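You operate a simulated robot arm through the tools that you are given. There is no shell and no other tool. Be economical: measure what you need, move in short steps, check, and stop when the job is done.

Carry out the task below with a simulated robot arm. There is one attempt and no reset: what you move stays moved.

JOB
Strip the core box and stand the new core on the green plate.
Fine: ease the clamp, draw the dowel into its block, part the halves wide.

The check looks at the end state, three seconds after you hand in, the way a careful person would. Anything else that was tipped, shoved, dropped, spilled or broken makes it a failure.

ROBOT AND FRAMES
A 6-joint arm with a two-finger parallel gripper, fixed in place. Base frame: the origin is at the foot of the arm, x ahead of it, y to its left, z up; the work surface is at about z = 813. Lengths are in mm, angles in degrees, forces in N, time in s.
With the tool pointing down near the work surface it reaches from about 260 to 680 mm from the base axis. Its first joint turns from -66.0 to 66.0 degrees. Payload 2.9 kg.
The tool frame sits at the grasp point between the pads (the TCP): z along the fingers, y along the line on which they close. The tips reach 30 mm beyond it. Largest opening 110 mm; finger width 20, thickness 10; the body of the gripper, 48 by 112 mm, starts 55 mm behind the TCP.
Orientation is that of the tool frame in the base frame, as [roll, pitch, yaw] about the fixed x, y, z axes, in that order (R = Rz(yaw) Ry(pitch) Rx(roll)). With the fingers straight down and closing along the base's y, the tool's x points along the base's -x, its y along +y and its z along -z.

CONTROLS
- The arm moves only by the tool servo_tool. Its arguments are lists of equal length, an entry for each row: "offset": the shift along the tool's x, y, z in m, a list of three; "rotation": the turn, a rotation vector about the tool's x, y, z in degrees, a list of three; "fingers": the gripper command, from -1 (shut) to 1 (fully open), values between in proportion. In form: {"offset": [[x, y, z], ...], "rotation": [[rx, ry, rz], ...], "fingers": [fingers, ...]}. A call has 1 to 12 rows; each row shifts and turns the commanded pose from where the row before left it, along the tool's axes as they then stand. Rows are played at 5 a second. More than 50 mm and 8.6 degrees between two rows, or a gripper value outside its range, and nothing of the call is played. A pose out of reach is approached as far as the arm can. The call stops where the force on the tool passes 50 N (or 10 N more than at its start, if that is more) or the arm is blocked; 0.2 s more then pass. Each finger travels about 108 mm/s and halts on what it meets, pressing with about 30 N; the grip force reading is that of the motor and also rises with nothing between the fingers. The clock runs only during rows and for 0.2 s after the last one: add rows that do not move to give the fingers time. The reply holds the time, the measured pose of the TCP, the force on the tool along the base axes, the opening and the grip force, in the units named above and with some noise.
- Cameras (640 x 400 px; columns grow to the right, rows downward): "scene" is fixed at [78.7, 440.5, 1374]; the picture's right is [-0.71, -0.71, 0.00], its down [-0.48, 0.48, -0.73] and it looks along [0.52, -0.52, -0.68] (base axes); focal length 357 px, centre (320, 200). "wrist" rides on the gripper at [-36, 0, -57] in the tool frame; the picture's right is [0.00, -1.00, 0.00], its down [0.97, 0.00, -0.24] and it looks along [0.24, 0.00, 0.97] (tool axes); focal length 218 px, centre (320, 200).
- snapshot(camera): a new picture of that camera. No time passes.
- point_at(camera, pixels): there is no depth. For up to 12 entries [column, row, z] of the newest picture of that camera ("zoom" is the newest enlarged one), the place [x, y] in the base frame at which the ray of that pixel passes the height z, good to about 2 mm. No time passes.
- inspect(camera, box): a new picture of the part [left, top, right, bottom] of that camera's present view, enlarged. No time passes.
- job_done(): hands the job in; it is judged then, once.

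Work in short steps. Measure before you move; look again where a grasp or a placing could have gone wrong, and mend it. You have 80 turns and 46 pictures in all, those below and enlarged ones among them. Open the gripper and draw the arm clear of the work before you hand the job in, unless the task says otherwise; then end with one line.

The tools are called after ">>>" as name(argument=value, ...) on one line, values as JSON. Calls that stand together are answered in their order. servo_tool: Moves the arm, as the interface text tells. Its arguments: {"type":"object","properties":{"offset":{"type":"array","items":{"type":"array","items":{"type":"number"}}},"rotation":{"type":"array","items":{"type":"array","items":{"type":"number"}}},"fingers":{"type":"array","items":{"type":"number"}}},"required":["offset","rotation","fingers"]} The other tools are called the same way: snapshot (camera) takes a picture; point_at (camera, pixels) gives the place at which the rays of pixels pass given heights; inspect (camera, box) takes an enlarged picture of a part of a camera's view; job_done () hands the job in.

At the start:

```text
time: 0.0
ee_pos: [313.9, 279.6, 1144.4]
tool_rot: [-179.9, 0.0, -179.9]
ft_force: [0.4, -0.2, 0.4]
gripper_width: 109.7
grip_force: 0.0
```

scene: 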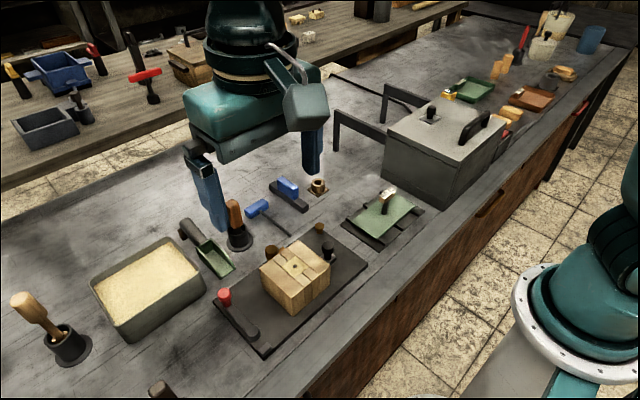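
wrist: 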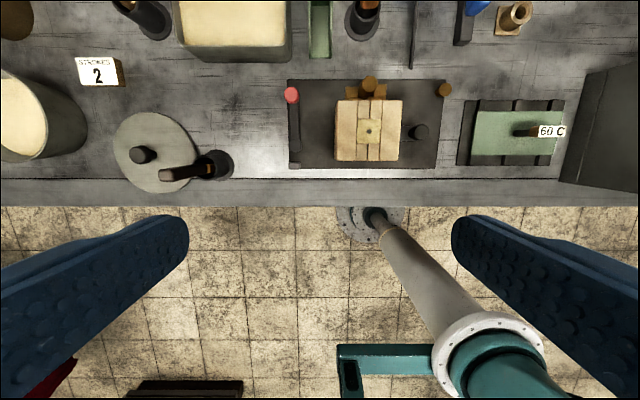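

The core box sits at about scene pixel (295,275) on a dark board with a red-knobbed clamp at (225,297). I'll enlarge both views to understand the mechanism.

>>> inspect(camera="scene", box=[200, 210, 380, 360])

>>> inspect(camera="wrist", box=[270, 60, 590, 180])

>>> inspect(camera="scene", box=[320, 60, 520, 260])

```text
2.67 times, centred on (290, 285) of scene
```

zoom: 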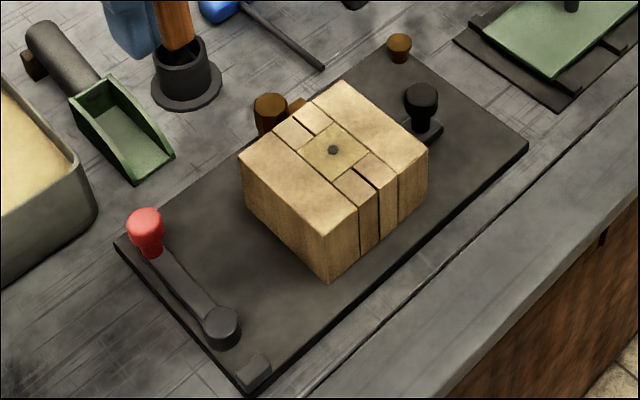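

```text
2.00 times, centred on (430, 120) of wrist
```

zoom: 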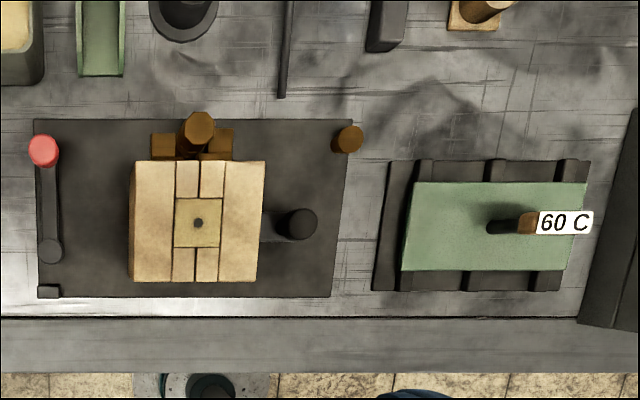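

```text
2.00 times, centred on (420, 160) of scene
```

zoom: 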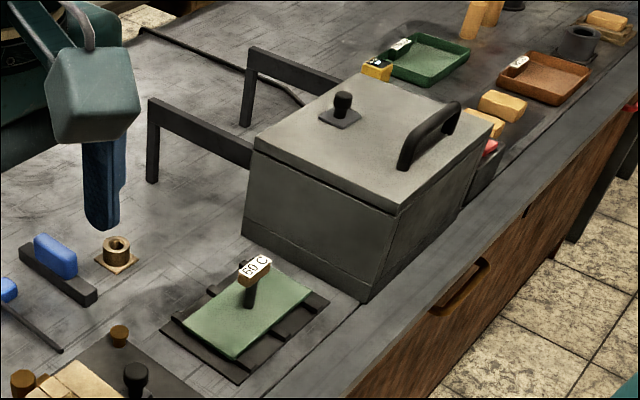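

I'll get base coordinates of the features from the wrist picture (needs a fresh snapshot as newest).

>>> point_at(camera="wrist", pixels=[[291, 95, 850], [296, 187, 820], [368, 84, 850], [445, 90, 830], [421, 132, 850], [369, 131, 880], [335, 160, 880], [402, 100, 880], [288, 80, 820], [438, 168, 820], [470, 150, 825], [563, 152, 825]])

>>> point_at(camera="scene", pixels=[[293, 266, 880], [293, 266, 870], [293, 266, 890], [225, 296, 850], [318, 255, 850], [276, 252, 850], [292, 314, 820], [312, 228, 830], [386, 194, 860]])

```text
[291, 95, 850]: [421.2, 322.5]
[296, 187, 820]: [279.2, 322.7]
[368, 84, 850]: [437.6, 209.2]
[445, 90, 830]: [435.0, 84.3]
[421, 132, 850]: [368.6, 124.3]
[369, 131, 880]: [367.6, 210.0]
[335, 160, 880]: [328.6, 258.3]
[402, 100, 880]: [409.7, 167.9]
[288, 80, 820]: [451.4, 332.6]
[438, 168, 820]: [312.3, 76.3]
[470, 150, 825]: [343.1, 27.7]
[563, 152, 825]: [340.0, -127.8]
```

```text
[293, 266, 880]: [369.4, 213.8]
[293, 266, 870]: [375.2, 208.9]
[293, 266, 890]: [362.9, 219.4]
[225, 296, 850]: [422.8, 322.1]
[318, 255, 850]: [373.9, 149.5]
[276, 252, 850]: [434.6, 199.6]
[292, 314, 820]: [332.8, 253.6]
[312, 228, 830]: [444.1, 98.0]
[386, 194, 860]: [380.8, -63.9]
```

Box centre is ≈(368,210), top ≈880; red knob ≈(422,322); black knob ≈(371,130). I'll move to above the box for a closer look.

>>> servo_tool(offset=[[-0.027, -0.022, 0.02], [-0.027, -0.022, 0.02], [-0.027, -0.022, 0.02], [0, 0, 0]], rotation=[[0, 0, 0], [0, 0, 0], [0, 0, 0], [0, 0, 0]], fingers=[1, 1, 1, 1])

>>> snapshot(camera="wrist")

```text
time: 1.0
ee_pos: [394.9, 215.0, 1084.4]
tool_rot: [-180.0, 0.0, 179.9]
ft_force: [-0.1, -0.4, 0.3]
gripper_width: 110.2
grip_force: 0.1
```

```text
40 pictures are left
```

wrist: 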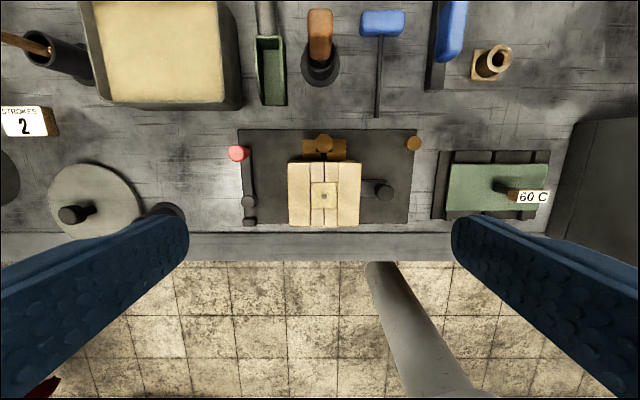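

>>> inspect(camera="wrist", box=[225, 120, 435, 235])

>>> inspect(camera="scene", box=[200, 210, 360, 310])

```text
3.05 times, centred on (330, 178) of wrist
```

zoom: 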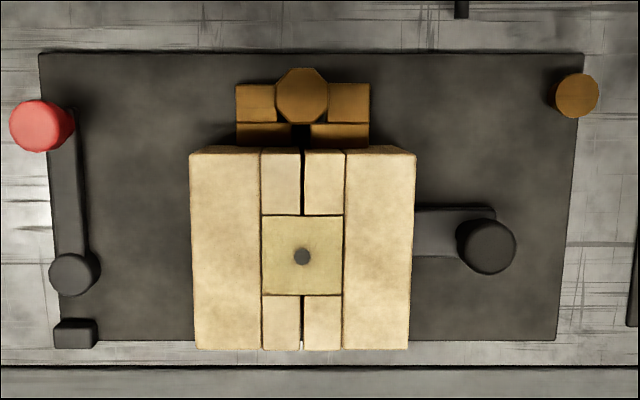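

```text
4.00 times, centred on (280, 260) of scene
```

zoom: 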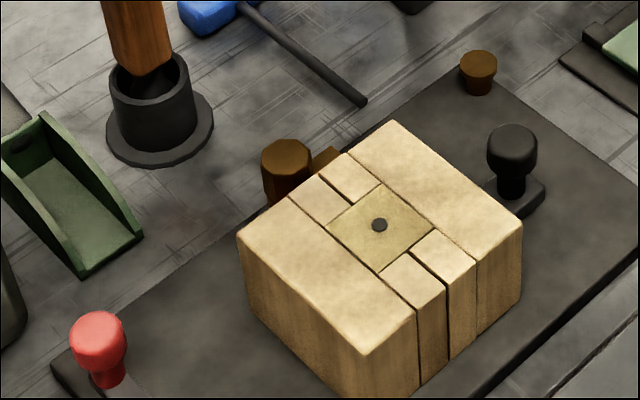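

The dowel appears to be the octagonal brown handle behind the box, in a guide block. I'll go around to the +x side with a 30° tilt for an oblique view.

>>> servo_tool(offset=[[-0.038, 0, 0.033], [-0.038, 0, 0.033], [-0.038, 0, 0.033], [0, 0, 0], [0, 0, 0], [0, 0, 0], [0, 0, 0], [0, 0, 0]], rotation=[[0, 0, 0], [0, 0, 0], [0, 0, 0], [0, 7.5, 0], [0, 7.5, 0], [0, 7.5, 0], [0, 7.5, 0], [0, 0, 0]], fingers=[1, 1, 1, 1, 1, 1, 1, 1])

>>> inspect(camera="wrist", box=[160, 80, 480, 280])

```text
refused: row 1 steps farther than a row can; nothing moved
```

```text
2.00 times, centred on (320, 180) of wrist
```

zoom: 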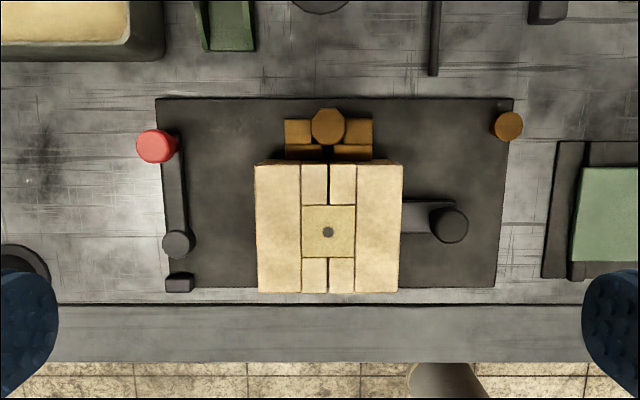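

The step was slightly over the limit (50.3 mm); I'll split it finer.

>>> servo_tool(offset=[[-0.029, 0, 0.025], [-0.029, 0, 0.025], [-0.029, 0, 0.025], [-0.029, 0, 0.025], [0, 0, 0], [0, 0, 0], [0, 0, 0], [0, 0, 0], [0, 0, 0]], rotation=[[0, 0, 0], [0, 0, 0], [0, 0, 0], [0, 0, 0], [0, 7.5, 0], [0, 7.5, 0], [0, 7.5, 0], [0, 7.5, 0], [0, 0, 0]], fingers=[1, 1, 1, 1, 1, 1, 1, 1, 1])

>>> snapshot(camera="wrist")

```text
time: 3.0
ee_pos: [521.5, 199.2, 981.8]
tool_rot: [-175.9, -26.3, 179.4]
ft_force: [0.1, -0.1, -0.6]
gripper_width: 110.1
grip_force: 0.0
out of reach, approached as far as the arm can: row 7, 8
```

```text
36 pictures are left
```

wrist: 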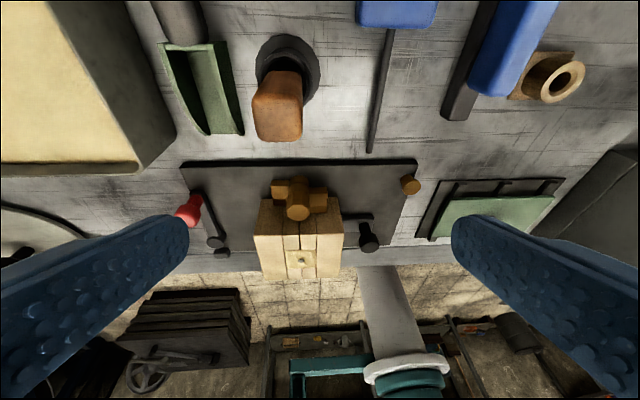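

>>> inspect(camera="wrist", box=[170, 150, 430, 290])

```text
2.46 times, centred on (300, 220) of wrist
```

zoom: 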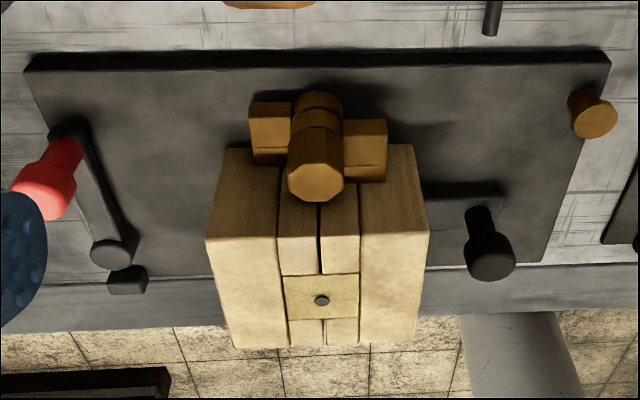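

The dowel handle stands up at the rear of a brown block. I need a side view, so I untilt, go back over the box and look from the +y side.

>>> servo_tool(offset=[[0, 0, -0.02], [0.01, 0, -0.02], [0.01, 0, -0.01], [0.02, 0, 0], [0.03, 0, 0]], rotation=[[0, -7.5, 0], [0, -7.5, 0], [0, -7.5, 0], [0, -3.8, 0], [0, 0, 0]], fingers=[1, 1, 1, 1, 1])

```text
time: 4.2
ee_pos: [526.3, 224.1, 1069.4]
tool_rot: [-176.2, -0.2, -178.9]
ft_force: [-0.1, 0.6, -0.1]
gripper_width: 110.1
grip_force: 0.1
out of reach, approached as far as the arm can: row 3, 4, 5
```

>>> servo_tool(offset=[[0.03, 0.025, 0], [0.03, 0.025, 0], [0.03, 0.025, 0], [0.01, 0.025, 0], [0, 0, 0], [0, 0, 0], [0, 0, 0], [0, 0, 0], [0, 0, 0], [0, 0, 0], [0, 0, 0], [0, 0, 0]], rotation=[[-3.8, 0, 0], [0, 0, -8.1], [0, 0, -8.1], [0, 0, -8.1], [0, 0, -8.1], [0, 0, -8.1], [0, 0, -8.1], [0, 0, -8.1], [0, 0, -8.1], [0, 0, -8.1], [0, 0, -8.1], [0, 0, -7.9]], fingers=[1, 1, 1, 1, 1, 1, 1, 1, 1, 1, 1, 1])

```text
time: 6.8
ee_pos: [451.5, 336.9, 1097.4]
tool_rot: [179.9, 0.0, -89.8]
ft_force: [0.2, -0.5, -0.2]
gripper_width: 110.1
grip_force: 0.1
out of reach, approached as far as the arm can: row 1, 2, 3
```

>>> servo_tool(offset=[[0.012, 0.003, 0.035], [0.012, 0.003, 0.035], [0.012, 0.003, 0.035], [0.012, 0.002, 0.035], [0, 0, 0], [0, 0, 0], [0, 0, 0], [0, 0, 0], [0, 0, 0]], rotation=[[0, 0, 0], [0, 0, 0], [0, 0, 0], [0, 0, 0], [0, 7.5, 0], [0, 7.5, 0], [0, 7.5, 0], [0, 7.5, 0], [0, 0, 0]], fingers=[1, 1, 1, 1, 1, 1, 1, 1, 1])

>>> snapshot(camera="wrist")

```text
time: 8.8
ee_pos: [445.3, 361.2, 982.7]
tool_rot: [180.0, -14.8, -89.9]
ft_force: [-0.2, 0.2, 0.5]
gripper_width: 110.1
grip_force: 0.0
out of reach, approached as far as the arm can: row 1, 2, 3, 4, 6, 7, 8
```

```text
34 pictures are left
```

wrist: 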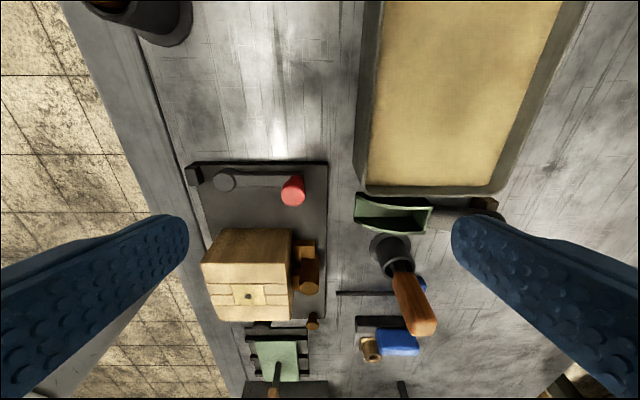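

>>> inspect(camera="wrist", box=[180, 150, 350, 340])

```text
2.11 times, centred on (265, 245) of wrist
```

zoom: 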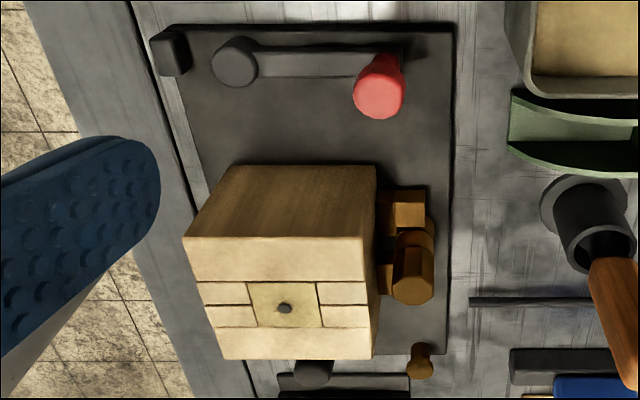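

Side view: red lever lies along x, pivoting at ≈(350,319), knob ≈(422,322,850); dowel handle stands on the block at the rear of the box. I'll untilt, go back to yaw 180 and shut the fingers to swing the lever outward.

>>> servo_tool(offset=[[0, 0, -0.02], [0, 0, -0.02], [0, 0, 0], [0, 0, 0], [0, 0, 0], [0, 0, 0], [0, 0, 0], [0, 0, 0], [0, 0, 0], [0, 0, 0], [0, 0, 0], [0, 0, 0]], rotation=[[0, -7.4, 0], [0, -7.4, 0], [0, 0, 8.2], [0, 0, 8.2], [0, 0, 8.2], [0, 0, 8.2], [0, 0, 8.2], [0, 0, 8.2], [0, 0, 8.2], [0, 0, 8.2], [0, 0, 8.2], [0, 0, 8.2]], fingers=[1, 1, 1, 1, 1, 0, 0, -0.5, -1, -1, -1, -1])

```text
time: 11.4
ee_pos: [463.3, 384.4, 1029.9]
tool_rot: [-180.0, 0.0, -172.1]
ft_force: [-0.4, 0.1, 0.4]
gripper_width: 0.0
grip_force: 30.0
out of reach, approached as far as the arm can: row 1, 2
```

>>> servo_tool(offset=[[0, 0, 0], [0.022, -0.033, 0], [0.023, -0.033, 0], [0, -0.033, 0], [0, 0, 0]], rotation=[[0, 0, 7.9], [0, 0, 0], [0, 0, 0], [0, 0, 0], [0, 0, 0]], fingers=[-1, -1, -1, -1, -1])

>>> inspect(camera="wrist", box=[200, 80, 520, 280])

```text
time: 12.6
ee_pos: [478.9, 329.9, 1069.9]
tool_rot: [-179.9, -0.1, -179.8]
ft_force: [-0.2, 0.0, -0.2]
gripper_width: 0.0
grip_force: 30.4
out of reach, approached as far as the arm can: row 2, 3, 4
```

```text
2.00 times, centred on (360, 180) of wrist
```

zoom: 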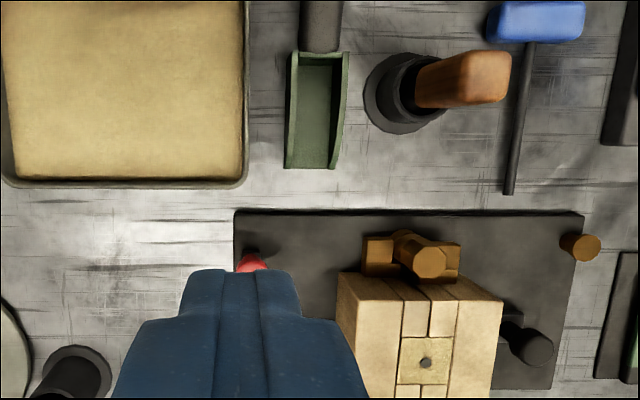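

The arm position disagrees with what I commanded; I'll add still rows to see where it settles.

>>> servo_tool(offset=[[0, 0, 0], [0, 0, 0]], rotation=[[0, 0, 0], [0, 0, 0]], fingers=[-1, -1])

```text
time: 13.2
ee_pos: [478.1, 329.4, 1069.9]
tool_rot: [-179.9, 0.0, -179.8]
ft_force: [0.6, -0.2, 0.4]
gripper_width: 0.0
grip_force: 30.0
```

>>> servo_tool(offset=[[0.015, -0.011, 0.025], [0.015, -0.011, 0.025], [0.015, -0.011, 0.025], [0.015, -0.011, 0.025], [0, 0, 0]], rotation=[[0, 0, 0], [0, 0, 0], [0, 0, 0], [0, 0, 0], [0, 0, 0]], fingers=[-1, -1, -1, -1, -1])

```text
time: 14.4
ee_pos: [498.0, 341.1, 1022.4]
tool_rot: [-180.0, 0.0, -179.9]
ft_force: [-0.1, -0.1, -0.2]
gripper_width: 0.0
grip_force: 30.2
out of reach, approached as far as the arm can: row 1, 2, 3, 4
```

The arm isn't following inward commands; I'll look at its configuration.

>>> snapshot(camera="scene")

```text
31 pictures are left
```

scene: 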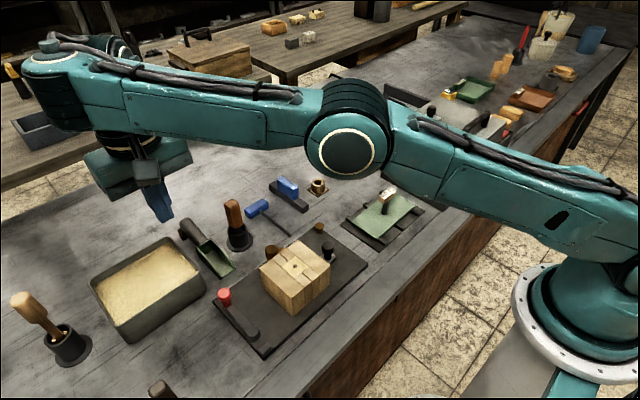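

The arm is stretched straight (elbow singular). Moving down while bringing it back in should re-bend the elbow; I'll try pure descent first, well above the sand box.

>>> servo_tool(offset=[[0, 0, 0.015], [0, 0, 0.015], [0, 0, 0.015], [0, 0, 0.015], [0, 0, 0]], rotation=[[0, 0, 0], [0, 0, 0], [0, 0, 0], [0, 0, 0], [0, 0, 0]], fingers=[-1, -1, -1, -1, -1])

```text
time: 15.6
ee_pos: [513.0, 350.7, 966.0]
tool_rot: [-179.9, 0.0, -179.8]
ft_force: [0.0, 0.5, 0.1]
gripper_width: 0.0
grip_force: 30.0
out of reach, approached as far as the arm can: row 1, 2, 3, 4
```

>>> servo_tool(offset=[[0.04, -0.027, 0], [0.04, -0.027, 0], [0.04, -0.027, 0], [0, 0, 0]], rotation=[[0, 0, 0], [0, 0, 0], [0, 0, 0], [0, 0, 0]], fingers=[-1, -1, -1, -1])

```text
time: 16.6
ee_pos: [502.2, 343.4, 1010.3]
tool_rot: [-179.9, -0.1, -179.8]
ft_force: [-0.5, 0.3, -0.1]
gripper_width: 0.1
grip_force: 30.3
out of reach, approached as far as the arm can: row 1, 2, 3
```

Geometry says the elbow has just passed straight and is stuck at its limit. I'll command slightly beyond reach (outward) to straighten exactly, then go down tangentially to bend it the right way.

>>> servo_tool(offset=[[-0.025, 0.017, 0.005], [0, 0, 0], [0, 0, 0]], rotation=[[0, 0, 0], [0, 0, 0], [0, 0, 0]], fingers=[-1, -1, -1])

>>> servo_tool(offset=[[-0.003, 0.002, 0.02], [0.008, -0.005, 0.03], [0, 0, 0]], rotation=[[0, 0, 0], [0, 0, 0], [0, 0, 0]], fingers=[-1, -1, -1])

```text
time: 17.4
ee_pos: [527.0, 361.9, 1005.7]
tool_rot: [179.9, 0.2, -179.8]
ft_force: [0.1, -0.1, -1.8]
gripper_width: 0.1
grip_force: 30.3
```

```text
time: 18.2
ee_pos: [522.0, 358.2, 956.1]
tool_rot: [180.0, 0.0, -179.9]
ft_force: [-0.4, 0.5, 0.3]
gripper_width: 0.2
grip_force: 29.8
```

It is following exactly now. I continue inward to above the lever knob's inner side.

>>> servo_tool(offset=[[0.026, -0.018, 0.002], [0.026, -0.018, 0.002], [0.026, -0.018, 0.002], [0.026, -0.018, 0], [0, 0, 0]], rotation=[[0, 0, 0], [0, 0, 0], [0, 0, 0], [0, 0, 0], [0, 0, 0]], fingers=[-1, -1, -1, -1, -1])

```text
time: 19.4
ee_pos: [511.2, 350.8, 970.0]
tool_rot: [-180.0, -0.1, -179.8]
ft_force: [0.1, 0.1, 0.2]
gripper_width: 0.1
grip_force: 29.5
out of reach, approached as far as the arm can: row 1, 2, 3, 4
```

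Still on the wrong branch (620 is its inner limit at this height). I'll push outward to full stretch.

>>> servo_tool(offset=[[-0.03, 0.02, 0.01], [-0.03, 0.02, 0.01], [-0.02, 0.014, 0.01], [0, 0, 0]], rotation=[[0, 0, 0], [0, 0, 0], [0, 0, 0], [0, 0, 0]], fingers=[-1, -1, -1, -1])

>>> snapshot(camera="scene")

```text
time: 20.4
ee_pos: [555.7, 384.6, 949.1]
tool_rot: [179.8, 0.0, -179.9]
ft_force: [0.0, 0.4, 1.0]
gripper_width: 0.0
grip_force: 29.3
out of reach, approached as far as the arm can: row 2, 3
```

```text
30 pictures are left
```

scene: 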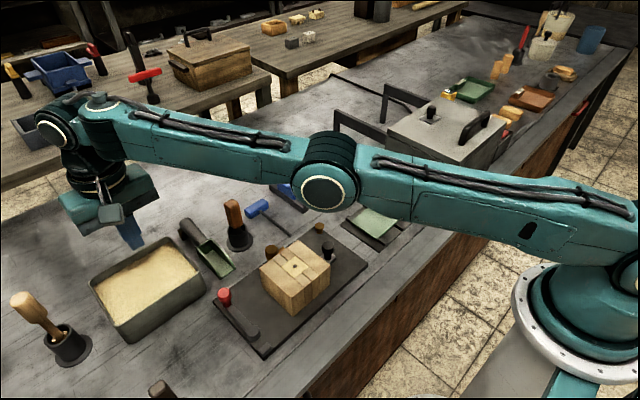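

Fully stretched now (r≈676). Next straight down a bit, then inward, in separate calls.

>>> servo_tool(offset=[[0, 0, 0.03], [0.004, -0.003, 0.02], [0, 0, 0]], rotation=[[0, 0, 0], [0, 0, 0], [0, 0, 0]], fingers=[-1, -1, -1])

>>> servo_tool(offset=[[0.026, -0.018, 0], [0.026, -0.018, 0], [0, 0, 0]], rotation=[[0, 0, 0], [0, 0, 0], [0, 0, 0]], fingers=[-1, -1, -1])

```text
time: 21.2
ee_pos: [549.3, 383.3, 898.5]
tool_rot: [-180.0, 0.1, -179.8]
ft_force: [-0.3, 0.2, 0.0]
gripper_width: 0.0
grip_force: 29.7
```

```text
time: 22.0
ee_pos: [518.1, 359.7, 898.6]
tool_rot: [-180.0, 0.0, -179.8]
ft_force: [-0.2, -0.9, -0.3]
gripper_width: 0.0
grip_force: 29.4
out of reach, approached as far as the arm can: row 2
```

Fitting the stuck positions shows the arm is in the elbow-down branch with a wrist limit. I'll go up, command beyond full stretch, sweep downward while stretched (which biases the elbow up), then come in.

>>> servo_tool(offset=[[-0.0074, 0.0051, -0.04], [0.0041, -0.0028, -0.04], [0.0082, -0.0057, -0.04], [0.0041, -0.0028, -0.032], [-0.037, 0.0256, 0], [-0.0099, 0.0068, 0.045], [-0.0099, 0.0068, 0.045], [-0.0008, 0.0006, 0.03], [0.0164, -0.0114, 0.015], [0.0329, -0.0228, 0], [0.0329, -0.0228, 0], [0, 0, 0]], rotation=[[0, 0, 0], [0, 0, 0], [0, 0, 0], [0, 0, 0], [0, 0, 0], [0, 0, 0], [0, 0, 0], [0, 0, 0], [0, 0, 0], [0, 0, 0], [0, 0, 0], [0, 0, 0]], fingers=[-1, -1, -1, -1, -1, -1, -1, -1, -1, -1, -1, -1])

```text
time: 24.6
ee_pos: [471.9, 329.2, 912.6]
tool_rot: [179.9, 0.1, -179.9]
ft_force: [0.4, -0.6, -0.1]
gripper_width: 0.0
grip_force: 29.7
out of reach, approached as far as the arm can: row 5, 7
```

The elbow is back in the proper configuration. Now to the inner side of the red knob.

>>> servo_tool(offset=[[0.027, -0.0215, 0], [0.027, -0.0215, 0], [0, 0, 0]], rotation=[[0, 0, 0], [0, 0, 0], [0, 0, 0]], fingers=[-1, -1, -1])

>>> snapshot(camera="scene")

>>> snapshot(camera="wrist")

```text
time: 25.4
ee_pos: [417.1, 285.3, 912.4]
tool_rot: [179.9, -0.1, -179.7]
ft_force: [0.3, 0.2, 0.0]
gripper_width: 0.0
grip_force: 29.8
```

```text
29 pictures are left
```

scene: 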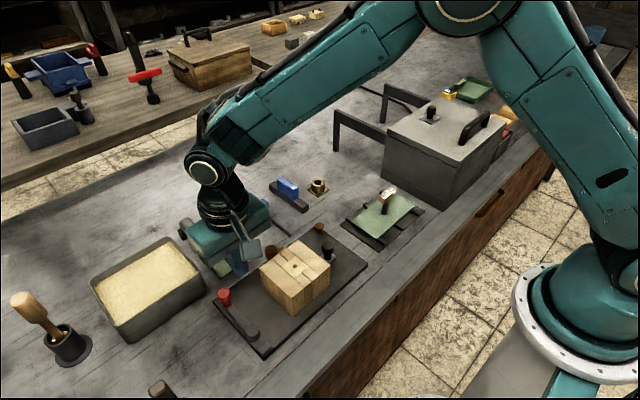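

```text
28 pictures are left
```

wrist: 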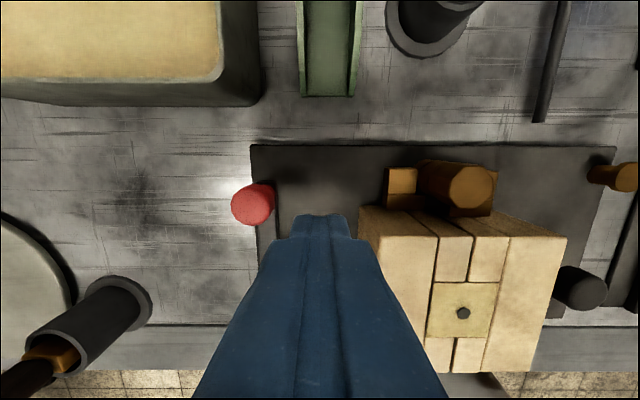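

>>> point_at(camera="wrist", pixels=[[253, 205, 850], [470, 186, 870], [470, 186, 890], [583, 288, 850], [463, 313, 880]])

>>> servo_tool(offset=[[0, 0, 0.024], [0, 0, 0.024], [0, 0, 0]], rotation=[[0, 0, 0], [0, 0, 0], [0, 0, 0]], fingers=[-1, -1, -1])

```text
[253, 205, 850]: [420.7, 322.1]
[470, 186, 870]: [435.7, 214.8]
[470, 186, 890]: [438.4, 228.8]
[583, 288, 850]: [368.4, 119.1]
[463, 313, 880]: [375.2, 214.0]
```

```text
time: 26.2
ee_pos: [418.2, 285.1, 864.4]
tool_rot: [-180.0, -0.1, -179.9]
ft_force: [0.5, 0.5, 0.0]
gripper_width: 0.3
grip_force: 30.2
```

Finger is inside the knob at tip z≈834. I push gently +y toward the knob in small steps, watching force.

>>> servo_tool(offset=[[-0.001, 0.008, 0], [-0.001, 0.006, 0], [-0.001, 0.006, 0], [-0.001, 0.006, 0], [-0.001, 0.006, 0], [0, 0, 0]], rotation=[[0, 0, 0], [0, 0, 0], [0, 0, 0], [0, 0, 0], [0, 0, 0], [0, 0, 0]], fingers=[-1, -1, -1, -1, -1, -1])

>>> snapshot(camera="wrist")

```text
time: 27.6
ee_pos: [421.5, 316.8, 865.0]
tool_rot: [180.0, 0.0, -179.8]
ft_force: [-0.4, -1.1, 1.0]
gripper_width: 0.2
grip_force: 30.4
```

```text
27 pictures are left
```

wrist: 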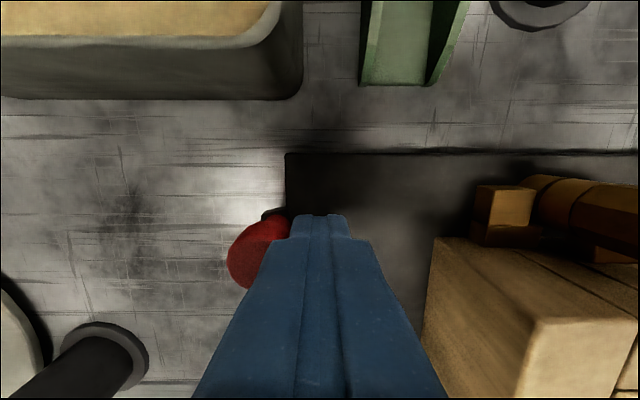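

The lever swings outward easily (~1 N). Continue along the arc to about 75°.

>>> servo_tool(offset=[[0, 0.01, 0], [0, 0.011, 0], [0.003, 0.009, 0], [0.004, 0.009, 0], [0.006, 0.008, 0], [0.006, 0.007, 0], [0.007, 0.006, 0], [0.008, 0.006, 0], [0, 0, 0]], rotation=[[0, 0, 0], [0, 0, 0], [0, 0, 0], [0, 0, 0], [0, 0, 0], [0, 0, 0], [0, 0, 0], [0, 0, 0], [0, 0, 0]], fingers=[-1, -1, -1, -1, -1, -1, -1, -1, -1])

>>> inspect(camera="scene", box=[160, 220, 360, 360])

```text
time: 29.3
ee_pos: [403.0, 369.5, 865.1]
tool_rot: [-179.4, 0.8, 178.3]
ft_force: [7.1, -5.5, -1.7]
gripper_width: 0.0
grip_force: 30.1
stopped in row 8: the force on the tool passed its limit (the readings are from after the stop); the commanded pose is now the measured one
```

```text
2.86 times, centred on (260, 290) of scene
```

zoom: 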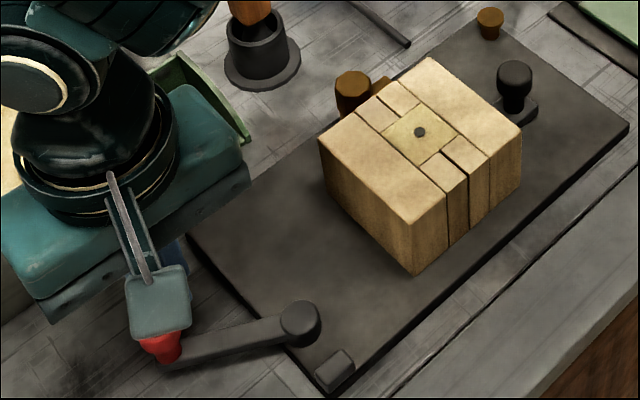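

The lever has reached its end stop at about 60° — clamp eased. I back off, lift and go over the dowel handle, opening partway.

>>> servo_tool(offset=[[-0.013, -0.008, 0], [0, -0.01, -0.04], [0, -0.01, -0.03], [-0.004, -0.04, 0], [-0.004, -0.04, 0], [-0.007, -0.045, 0], [-0.006, -0.006, 0], [0, 0, 0]], rotation=[[0, 0, 0], [0, 0, 0], [0, 0, 0], [0, 0, 0], [0, 0, 0], [0, 0, 0], [0, 0, 0], [0, 0, 0]], fingers=[-1, -1, -1, -0.5, 0, 0.1, 0.1, 0.1])

>>> snapshot(camera="wrist")

```text
time: 31.1
ee_pos: [431.9, 209.8, 936.3]
tool_rot: [-179.7, 0.7, 178.6]
ft_force: [0.5, 0.4, 0.4]
gripper_width: 60.6
grip_force: 0.1
```

```text
25 pictures are left
```

wrist: 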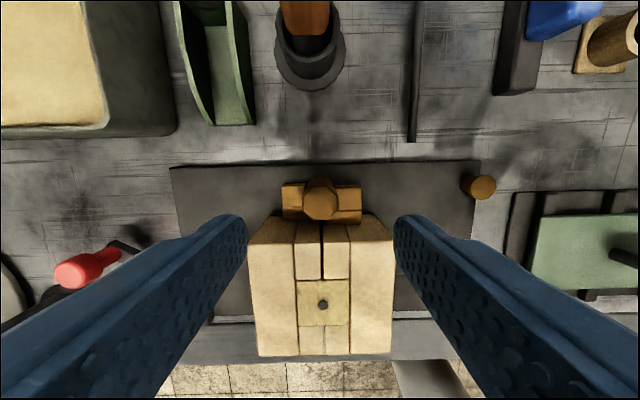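

>>> inspect(camera="wrist", box=[250, 150, 400, 260])

>>> servo_tool(offset=[[-0.006, 0, 0], [0, 0, 0.03], [0, 0, 0.03], [0, 0, 0]], rotation=[[0, 0.7, -1.4], [0, 0, 0], [0, 0, 0], [0, 0, 0]], fingers=[0.1, 0.1, 0.1, 0.1])

```text
3.64 times, centred on (325, 205) of wrist
```

zoom: 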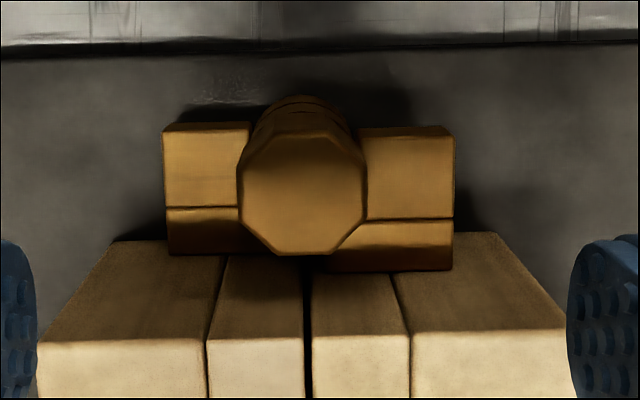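

```text
time: 32.1
ee_pos: [438.2, 211.9, 876.4]
tool_rot: [-179.6, 0.0, -180.0]
ft_force: [0.0, -0.6, -0.3]
gripper_width: 60.6
grip_force: 0.0
```

Handle is centred between the fingers at tip z≈846. Close on it, then draw +x slowly.

>>> servo_tool(offset=[[0, 0, 0], [0, 0, 0], [0, 0, 0]], rotation=[[0, 0, 0], [0, 0, 0], [0, 0, 0]], fingers=[-1, -1, -1])

>>> servo_tool(offset=[[-0.003, 0, 0], [-0.003, 0, 0], [-0.003, 0, 0], [-0.003, 0, 0], [0, 0, 0]], rotation=[[0, 0, 0], [0, 0, 0], [0, 0, 0], [0, 0, 0], [0, 0, 0]], fingers=[-1, -1, -1, -1, -1])

>>> snapshot(camera="wrist")

```text
time: 32.9
ee_pos: [437.2, 210.5, 876.7]
tool_rot: [-179.6, 0.0, -180.0]
ft_force: [-0.6, -0.3, 0.7]
gripper_width: 21.0
grip_force: 29.9
```

```text
time: 34.1
ee_pos: [446.5, 209.3, 875.3]
tool_rot: [-179.4, -0.3, -179.9]
ft_force: [-22.5, 1.1, -1.7]
gripper_width: 21.1
grip_force: 29.5
```

```text
23 pictures are left
```

wrist: 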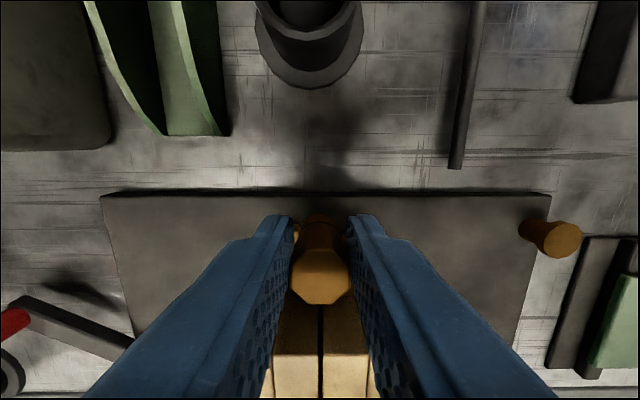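

>>> servo_tool(offset=[[-0.003, 0, 0], [-0.003, 0, 0], [0, 0, 0]], rotation=[[0, 0, 0], [0, 0, 0], [0, 0, 0]], fingers=[-1, -1, -1])

```text
time: 34.9
ee_pos: [457.4, 208.9, 878.0]
tool_rot: [-179.5, 0.3, 179.9]
ft_force: [-1.3, 0.0, -0.3]
gripper_width: 0.2
grip_force: 30.4
```

The fingers slipped off (opening 0.2). I lift and look at whether the handle moved.

>>> servo_tool(offset=[[0, 0, -0.03], [0.01, 0, -0.03], [0.01, 0, 0], [0, 0, 0]], rotation=[[0, 0, 0], [0, 0, 0], [0, 0, 0], [0, 0, 0]], fingers=[-1, 0, 0.5, 0.5])

>>> inspect(camera="wrist", box=[200, 130, 500, 330])

```text
time: 35.9
ee_pos: [436.1, 210.7, 937.4]
tool_rot: [-179.5, 0.0, -180.0]
ft_force: [-0.1, 0.3, 0.2]
gripper_width: 82.4
grip_force: 0.0
```

```text
2.00 times, centred on (350, 230) of wrist
```

zoom: 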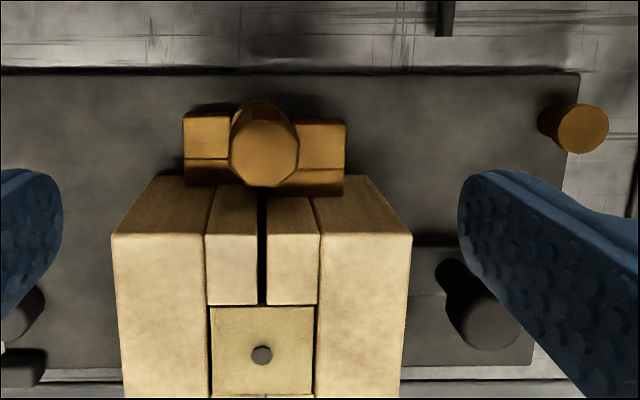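

The handle hasn't moved (still x≈437). Perhaps the clamp isn't fully eased; I check the lever and its surroundings.

>>> snapshot(camera="scene")

>>> inspect(camera="wrist", box=[0, 150, 320, 350])

```text
21 pictures are left
```

scene: 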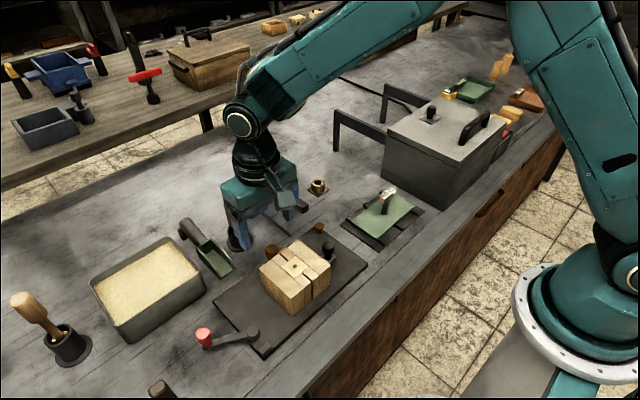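

```text
2.00 times, centred on (160, 250) of wrist
```

zoom: 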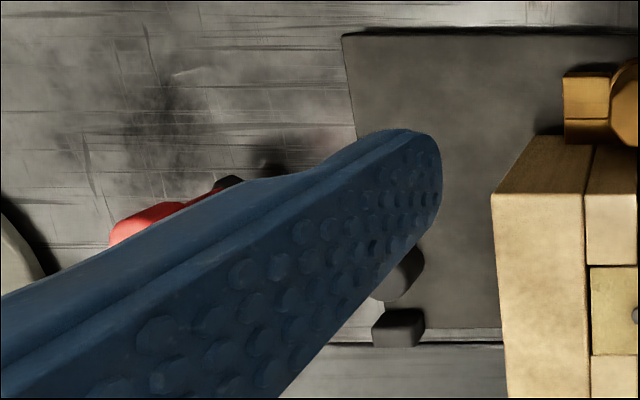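

>>> point_at(camera="scene", pixels=[[204, 335, 850], [252, 330, 832], [160, 385, 900], [262, 350, 825]])

>>> inspect(camera="scene", box=[190, 215, 360, 365])

```text
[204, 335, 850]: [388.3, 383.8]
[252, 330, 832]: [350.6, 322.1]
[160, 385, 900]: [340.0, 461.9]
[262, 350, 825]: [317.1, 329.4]
```

```text
2.67 times, centred on (275, 290) of scene
```

zoom: 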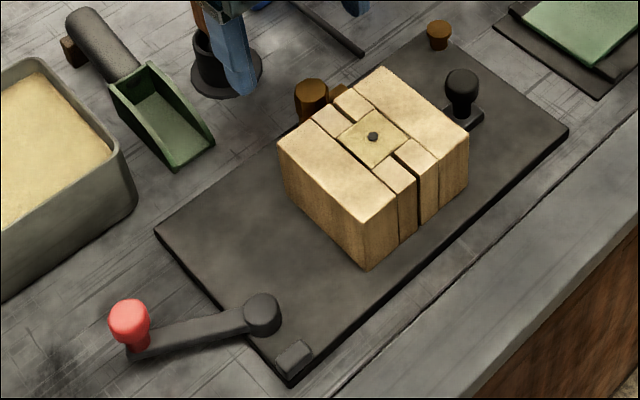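

The lever sits against its own stop at 60°, so the clamp is eased; the handle just needs a positive hold. I'll turn the gripper 90° so the fingers straddle it along x.

>>> servo_tool(offset=[[0, 0, 0], [0, 0, 0], [0, 0, 0], [0, 0, 0], [0, 0, 0], [0, 0, 0], [0, 0, 0], [0, 0, 0], [0, 0, 0], [0, 0, 0], [0, 0, 0], [0, 0, 0]], rotation=[[0, 0, -8.2], [0, 0, -8.2], [0, 0, -8.2], [0, 0, -8.2], [0, 0, -8.2], [0, 0, -8.2], [0, 0, -8.2], [0, 0, -8.2], [0, 0, -8.2], [0, 0, -8.2], [0, 0, -8.0], [0, 0, 0]], fingers=[0.5, 0.5, 0.5, 0.5, 0.5, 0, 0, -0.46, -0.46, -0.46, -0.46, -0.46])

>>> snapshot(camera="wrist")

```text
time: 38.5
ee_pos: [436.3, 210.8, 936.3]
tool_rot: [-180.0, -0.3, -89.9]
ft_force: [0.1, 0.0, 0.3]
gripper_width: 29.8
grip_force: 0.0
```

```text
18 pictures are left
```

wrist: 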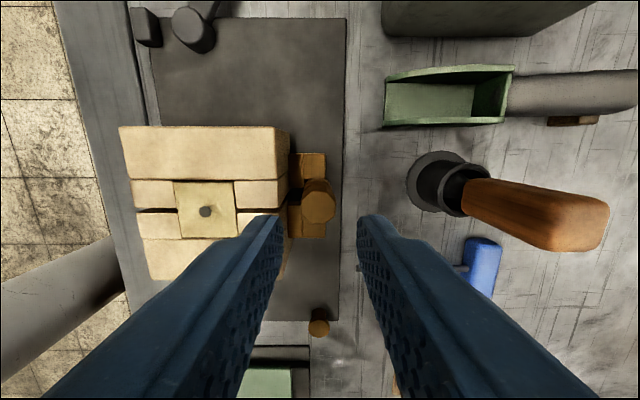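

The gap between box and handle is only ~8 mm, too tight for a finger. I'll turn back and grip across y again, deeper (tip ≈840), and pull more slowly.

>>> servo_tool(offset=[[0, 0, 0], [0, 0, 0], [0, 0, 0], [0, 0, 0], [0, 0, 0], [0, 0, 0], [0, 0, 0], [0, 0, 0], [0, 0, 0], [0, 0, 0], [0, 0, 0], [0, 0, 0]], rotation=[[0, 0, 8.2], [0, 0, 8.2], [0, 0, 8.2], [0, 0, 8.2], [0, 0, 8.2], [0, 0, 8.2], [0, 0, 8.2], [0, 0, 8.2], [0, 0, 8.2], [0, 0, 8.2], [0, 0, 8.0], [0, 0, 0]], fingers=[-0.4, -0.4, -0.4, -0.4, -0.4, -0.4, -0.3, -0.2, -0.2, -0.2, -0.2, -0.2])

>>> servo_tool(offset=[[-0.002, 0, 0.03], [0, 0, 0.025], [0, 0, 0.006], [0, 0, 0.005], [0, 0, 0]], rotation=[[0, 0, 0], [0, 0, 0], [0, 0, 0], [0, 0, 0], [0, 0, 0]], fingers=[-0.2, -0.2, -0.2, -0.2, -0.2])

```text
time: 41.1
ee_pos: [435.4, 211.2, 935.9]
tool_rot: [-179.6, 0.0, 179.9]
ft_force: [0.8, -0.3, -0.8]
gripper_width: 43.9
grip_force: 0.2
```

```text
time: 42.3
ee_pos: [437.8, 210.1, 872.2]
tool_rot: [-179.6, 0.0, 180.0]
ft_force: [-8.0, -0.3, 23.5]
gripper_width: 44.7
grip_force: 0.9
```

Tips touched the block top (≈842). Raise 3 mm, close, and pull slowly.

>>> servo_tool(offset=[[0, 0, -0.0035], [0, 0, 0], [0, 0, 0], [0, 0, 0]], rotation=[[0, 0, 0], [0, 0, 0], [0, 0, 0], [0, 0, 0]], fingers=[-0.2, -1, -1, -1])

>>> servo_tool(offset=[[-0.001, 0, 0], [-0.001, 0, 0], [-0.001, 0, 0], [0, 0, 0]], rotation=[[0, 0, 0], [0, 0, 0], [0, 0, 0], [0, 0, 0]], fingers=[-1, -1, -1, -1])

>>> servo_tool(offset=[[-0.001, 0, 0], [-0.001, 0, 0], [0, 0, 0]], rotation=[[0, 0, 0], [0, 0, 0], [0, 0, 0]], fingers=[-1, -1, -1])

```text
time: 43.3
ee_pos: [438.4, 210.9, 874.3]
tool_rot: [-179.6, 0.0, 180.0]
ft_force: [-0.4, -0.5, 0.1]
gripper_width: 20.9
grip_force: 30.4
```

```text
time: 44.3
ee_pos: [439.9, 210.0, 873.4]
tool_rot: [-179.6, -0.2, 180.0]
ft_force: [-11.9, -2.7, 2.5]
gripper_width: 20.7
grip_force: 29.7
```

```text
time: 45.1
ee_pos: [439.8, 210.7, 872.7]
tool_rot: [-179.4, -0.4, -180.0]
ft_force: [-21.8, 0.6, 0.3]
gripper_width: 20.7
grip_force: 30.2
```

It is rigid in +x up to 22 N. I relax and test whether the handle moves upward instead, a few mm.

>>> servo_tool(offset=[[0.003, 0, 0], [0, 0, -0.001], [0, 0, -0.001], [0, 0, -0.001], [0, 0, 0]], rotation=[[0, 0, 0], [0, 0, 0], [0, 0, 0], [0, 0, 0], [0, 0, 0]], fingers=[-1, -1, -1, -1, -1])

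>>> servo_tool(offset=[[0, 0, 0], [0, 0, 0]], rotation=[[0, 0, 5], [0, 0, 0]], fingers=[-1, -1])

```text
time: 46.3
ee_pos: [439.8, 210.5, 876.7]
tool_rot: [-179.5, 0.0, 179.9]
ft_force: [-10.7, -2.9, -5.1]
gripper_width: 21.0
grip_force: 30.1
```

```text
time: 46.9
ee_pos: [440.5, 210.0, 876.8]
tool_rot: [-179.6, 0.1, 174.9]
ft_force: [-9.2, -5.8, -0.8]
gripper_width: 21.1
grip_force: 30.3
```

>>> servo_tool(offset=[[0.002, 0, 0], [0, 0, -0.003], [0, 0, -0.003], [0, 0, -0.003], [0, 0, 0]], rotation=[[0, 0, -5], [0, 0, 0], [0, 0, 0], [0, 0, 0], [0, 0, 0]], fingers=[-1, -1, -1, -1, -1])

>>> inspect(camera="scene", box=[220, 200, 360, 300])

```text
time: 48.1
ee_pos: [437.4, 210.6, 886.0]
tool_rot: [-179.7, 0.0, -180.0]
ft_force: [0.1, -0.2, -0.3]
gripper_width: 21.0
grip_force: 29.7
```

```text
4.00 times, centred on (290, 250) of scene
```

zoom: 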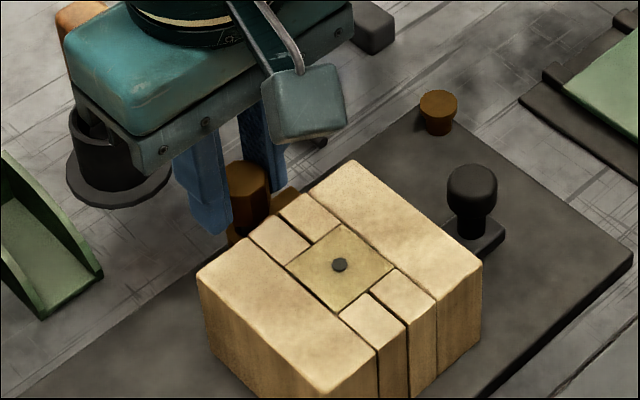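

The handle rises freely, still gripped with no resistance: it is a vertical-draw dowel. I keep lifting slowly to see whether it's captive.

>>> servo_tool(offset=[[0, 0, -0.003], [0, 0, -0.003], [0, 0, -0.003], [0, 0, 0]], rotation=[[0, 0, 0], [0, 0, 0], [0, 0, 0], [0, 0, 0]], fingers=[-1, -1, -1, -1])

>>> inspect(camera="scene", box=[220, 200, 360, 300])

```text
time: 49.1
ee_pos: [438.4, 210.6, 895.2]
tool_rot: [-179.6, 0.0, 180.0]
ft_force: [0.6, -0.5, -0.4]
gripper_width: 21.0
grip_force: 29.8
```

```text
4.00 times, centred on (290, 250) of scene
```

zoom: 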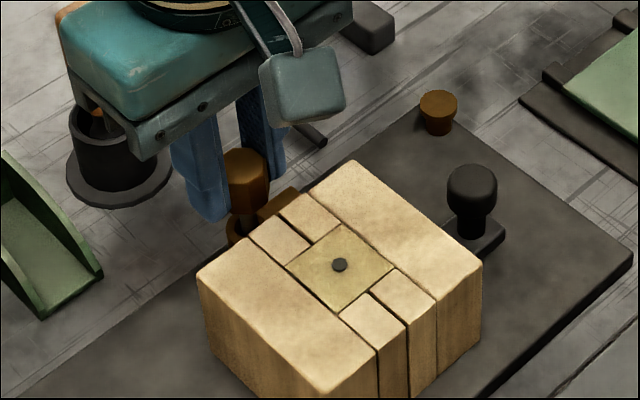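

The stem shows beneath the handle: it draws upward. Continue in small steps watching force.

>>> servo_tool(offset=[[0, 0, -0.003], [0, 0, -0.003], [0, 0, -0.003], [0, 0, -0.003], [0, 0, -0.003], [0, 0, 0]], rotation=[[0, 0, 0], [0, 0, 0], [0, 0, 0], [0, 0, 0], [0, 0, 0], [0, 0, 0]], fingers=[-1, -1, -1, -1, -1, -1])

>>> inspect(camera="scene", box=[240, 205, 340, 275])

```text
time: 50.5
ee_pos: [437.7, 211.5, 910.5]
tool_rot: [-179.7, 0.0, 180.0]
ft_force: [0.9, -0.5, 0.3]
gripper_width: 21.0
grip_force: 30.3
```

```text
5.71 times, centred on (290, 240) of scene
```

zoom: 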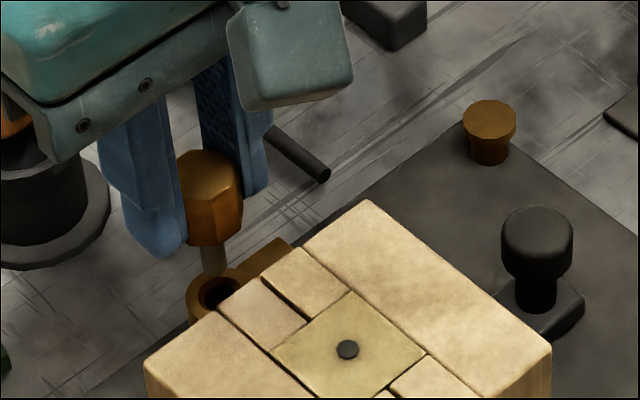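

The dowel is a free pin coming up out of a ring. I lift it clear (to ~945) and look for "its block": the brown square with a ring at scene (318,187) looks like a candidate.

>>> servo_tool(offset=[[0, 0, -0.01], [0, 0, -0.01], [0, 0, -0.015], [0, 0, 0]], rotation=[[0, 0, 0], [0, 0, 0], [0, 0, 0], [0, 0, 0]], fingers=[-1, -1, -1, -1])

>>> inspect(camera="scene", box=[230, 160, 350, 270])

```text
time: 51.5
ee_pos: [437.1, 211.9, 945.9]
tool_rot: [-179.6, 0.0, 179.9]
ft_force: [0.3, -0.4, 0.3]
gripper_width: 21.1
grip_force: 30.6
```

```text
3.64 times, centred on (290, 215) of scene
```

zoom: 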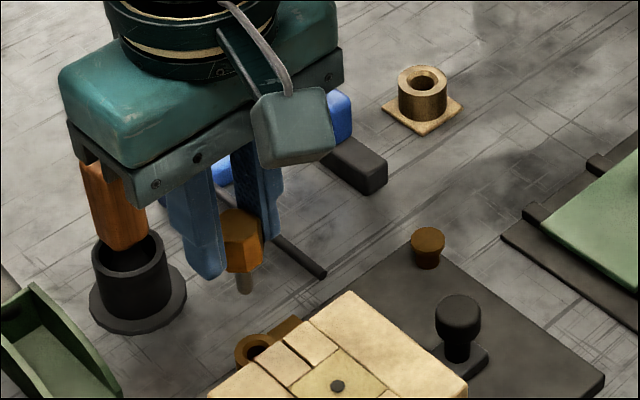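

>>> point_at(camera="zoom", pixels=[[422, 82, 840], [422, 82, 850], [422, 128, 815], [243, 290, 890], [243, 290, 900], [240, 270, 910], [258, 345, 842]])

```text
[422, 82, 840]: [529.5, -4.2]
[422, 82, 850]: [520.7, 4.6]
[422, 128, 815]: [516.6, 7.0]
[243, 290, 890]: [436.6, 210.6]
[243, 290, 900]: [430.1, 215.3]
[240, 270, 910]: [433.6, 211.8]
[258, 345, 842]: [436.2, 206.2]
```

The block's bore is around (525,0). I carry the dowel over at a slightly raised height, stopping short to look.

>>> servo_tool(offset=[[0, -0.035, -0.015], [0, -0.045, 0], [0, -0.045, 0], [0, -0.045, 0], [-0.02, -0.042, 0], [-0.02, 0, 0], [0, 0, 0]], rotation=[[0, 0, 0], [0, 0, 0], [0, 0, 0], [0, 0, 0], [0, 0, 0], [0, 0, 0], [0, 0, 0]], fingers=[-1, -1, -1, -1, -1, -1, -1])

>>> snapshot(camera="wrist")

```text
time: 53.1
ee_pos: [477.4, -2.0, 962.6]
tool_rot: [-179.5, 0.0, 180.0]
ft_force: [0.1, 0.1, -0.3]
gripper_width: 21.1
grip_force: 29.9
```

```text
13 pictures are left
```

wrist: 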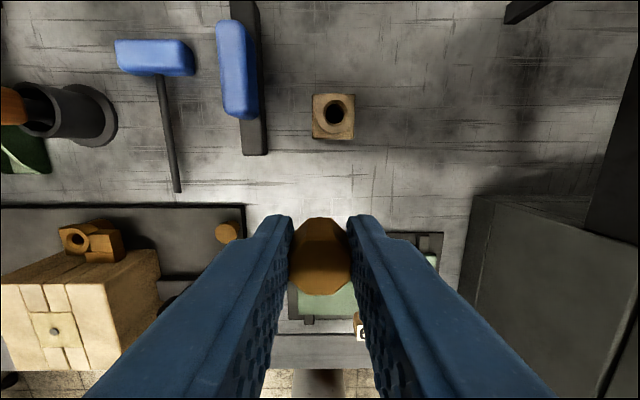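

>>> point_at(camera="wrist", pixels=[[335, 112, 840], [335, 112, 845], [335, 112, 850], [333, 120, 818], [321, 283, 938]])

```text
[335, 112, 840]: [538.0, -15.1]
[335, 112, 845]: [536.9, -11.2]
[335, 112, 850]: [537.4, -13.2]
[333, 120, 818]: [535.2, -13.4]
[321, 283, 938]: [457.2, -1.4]
```

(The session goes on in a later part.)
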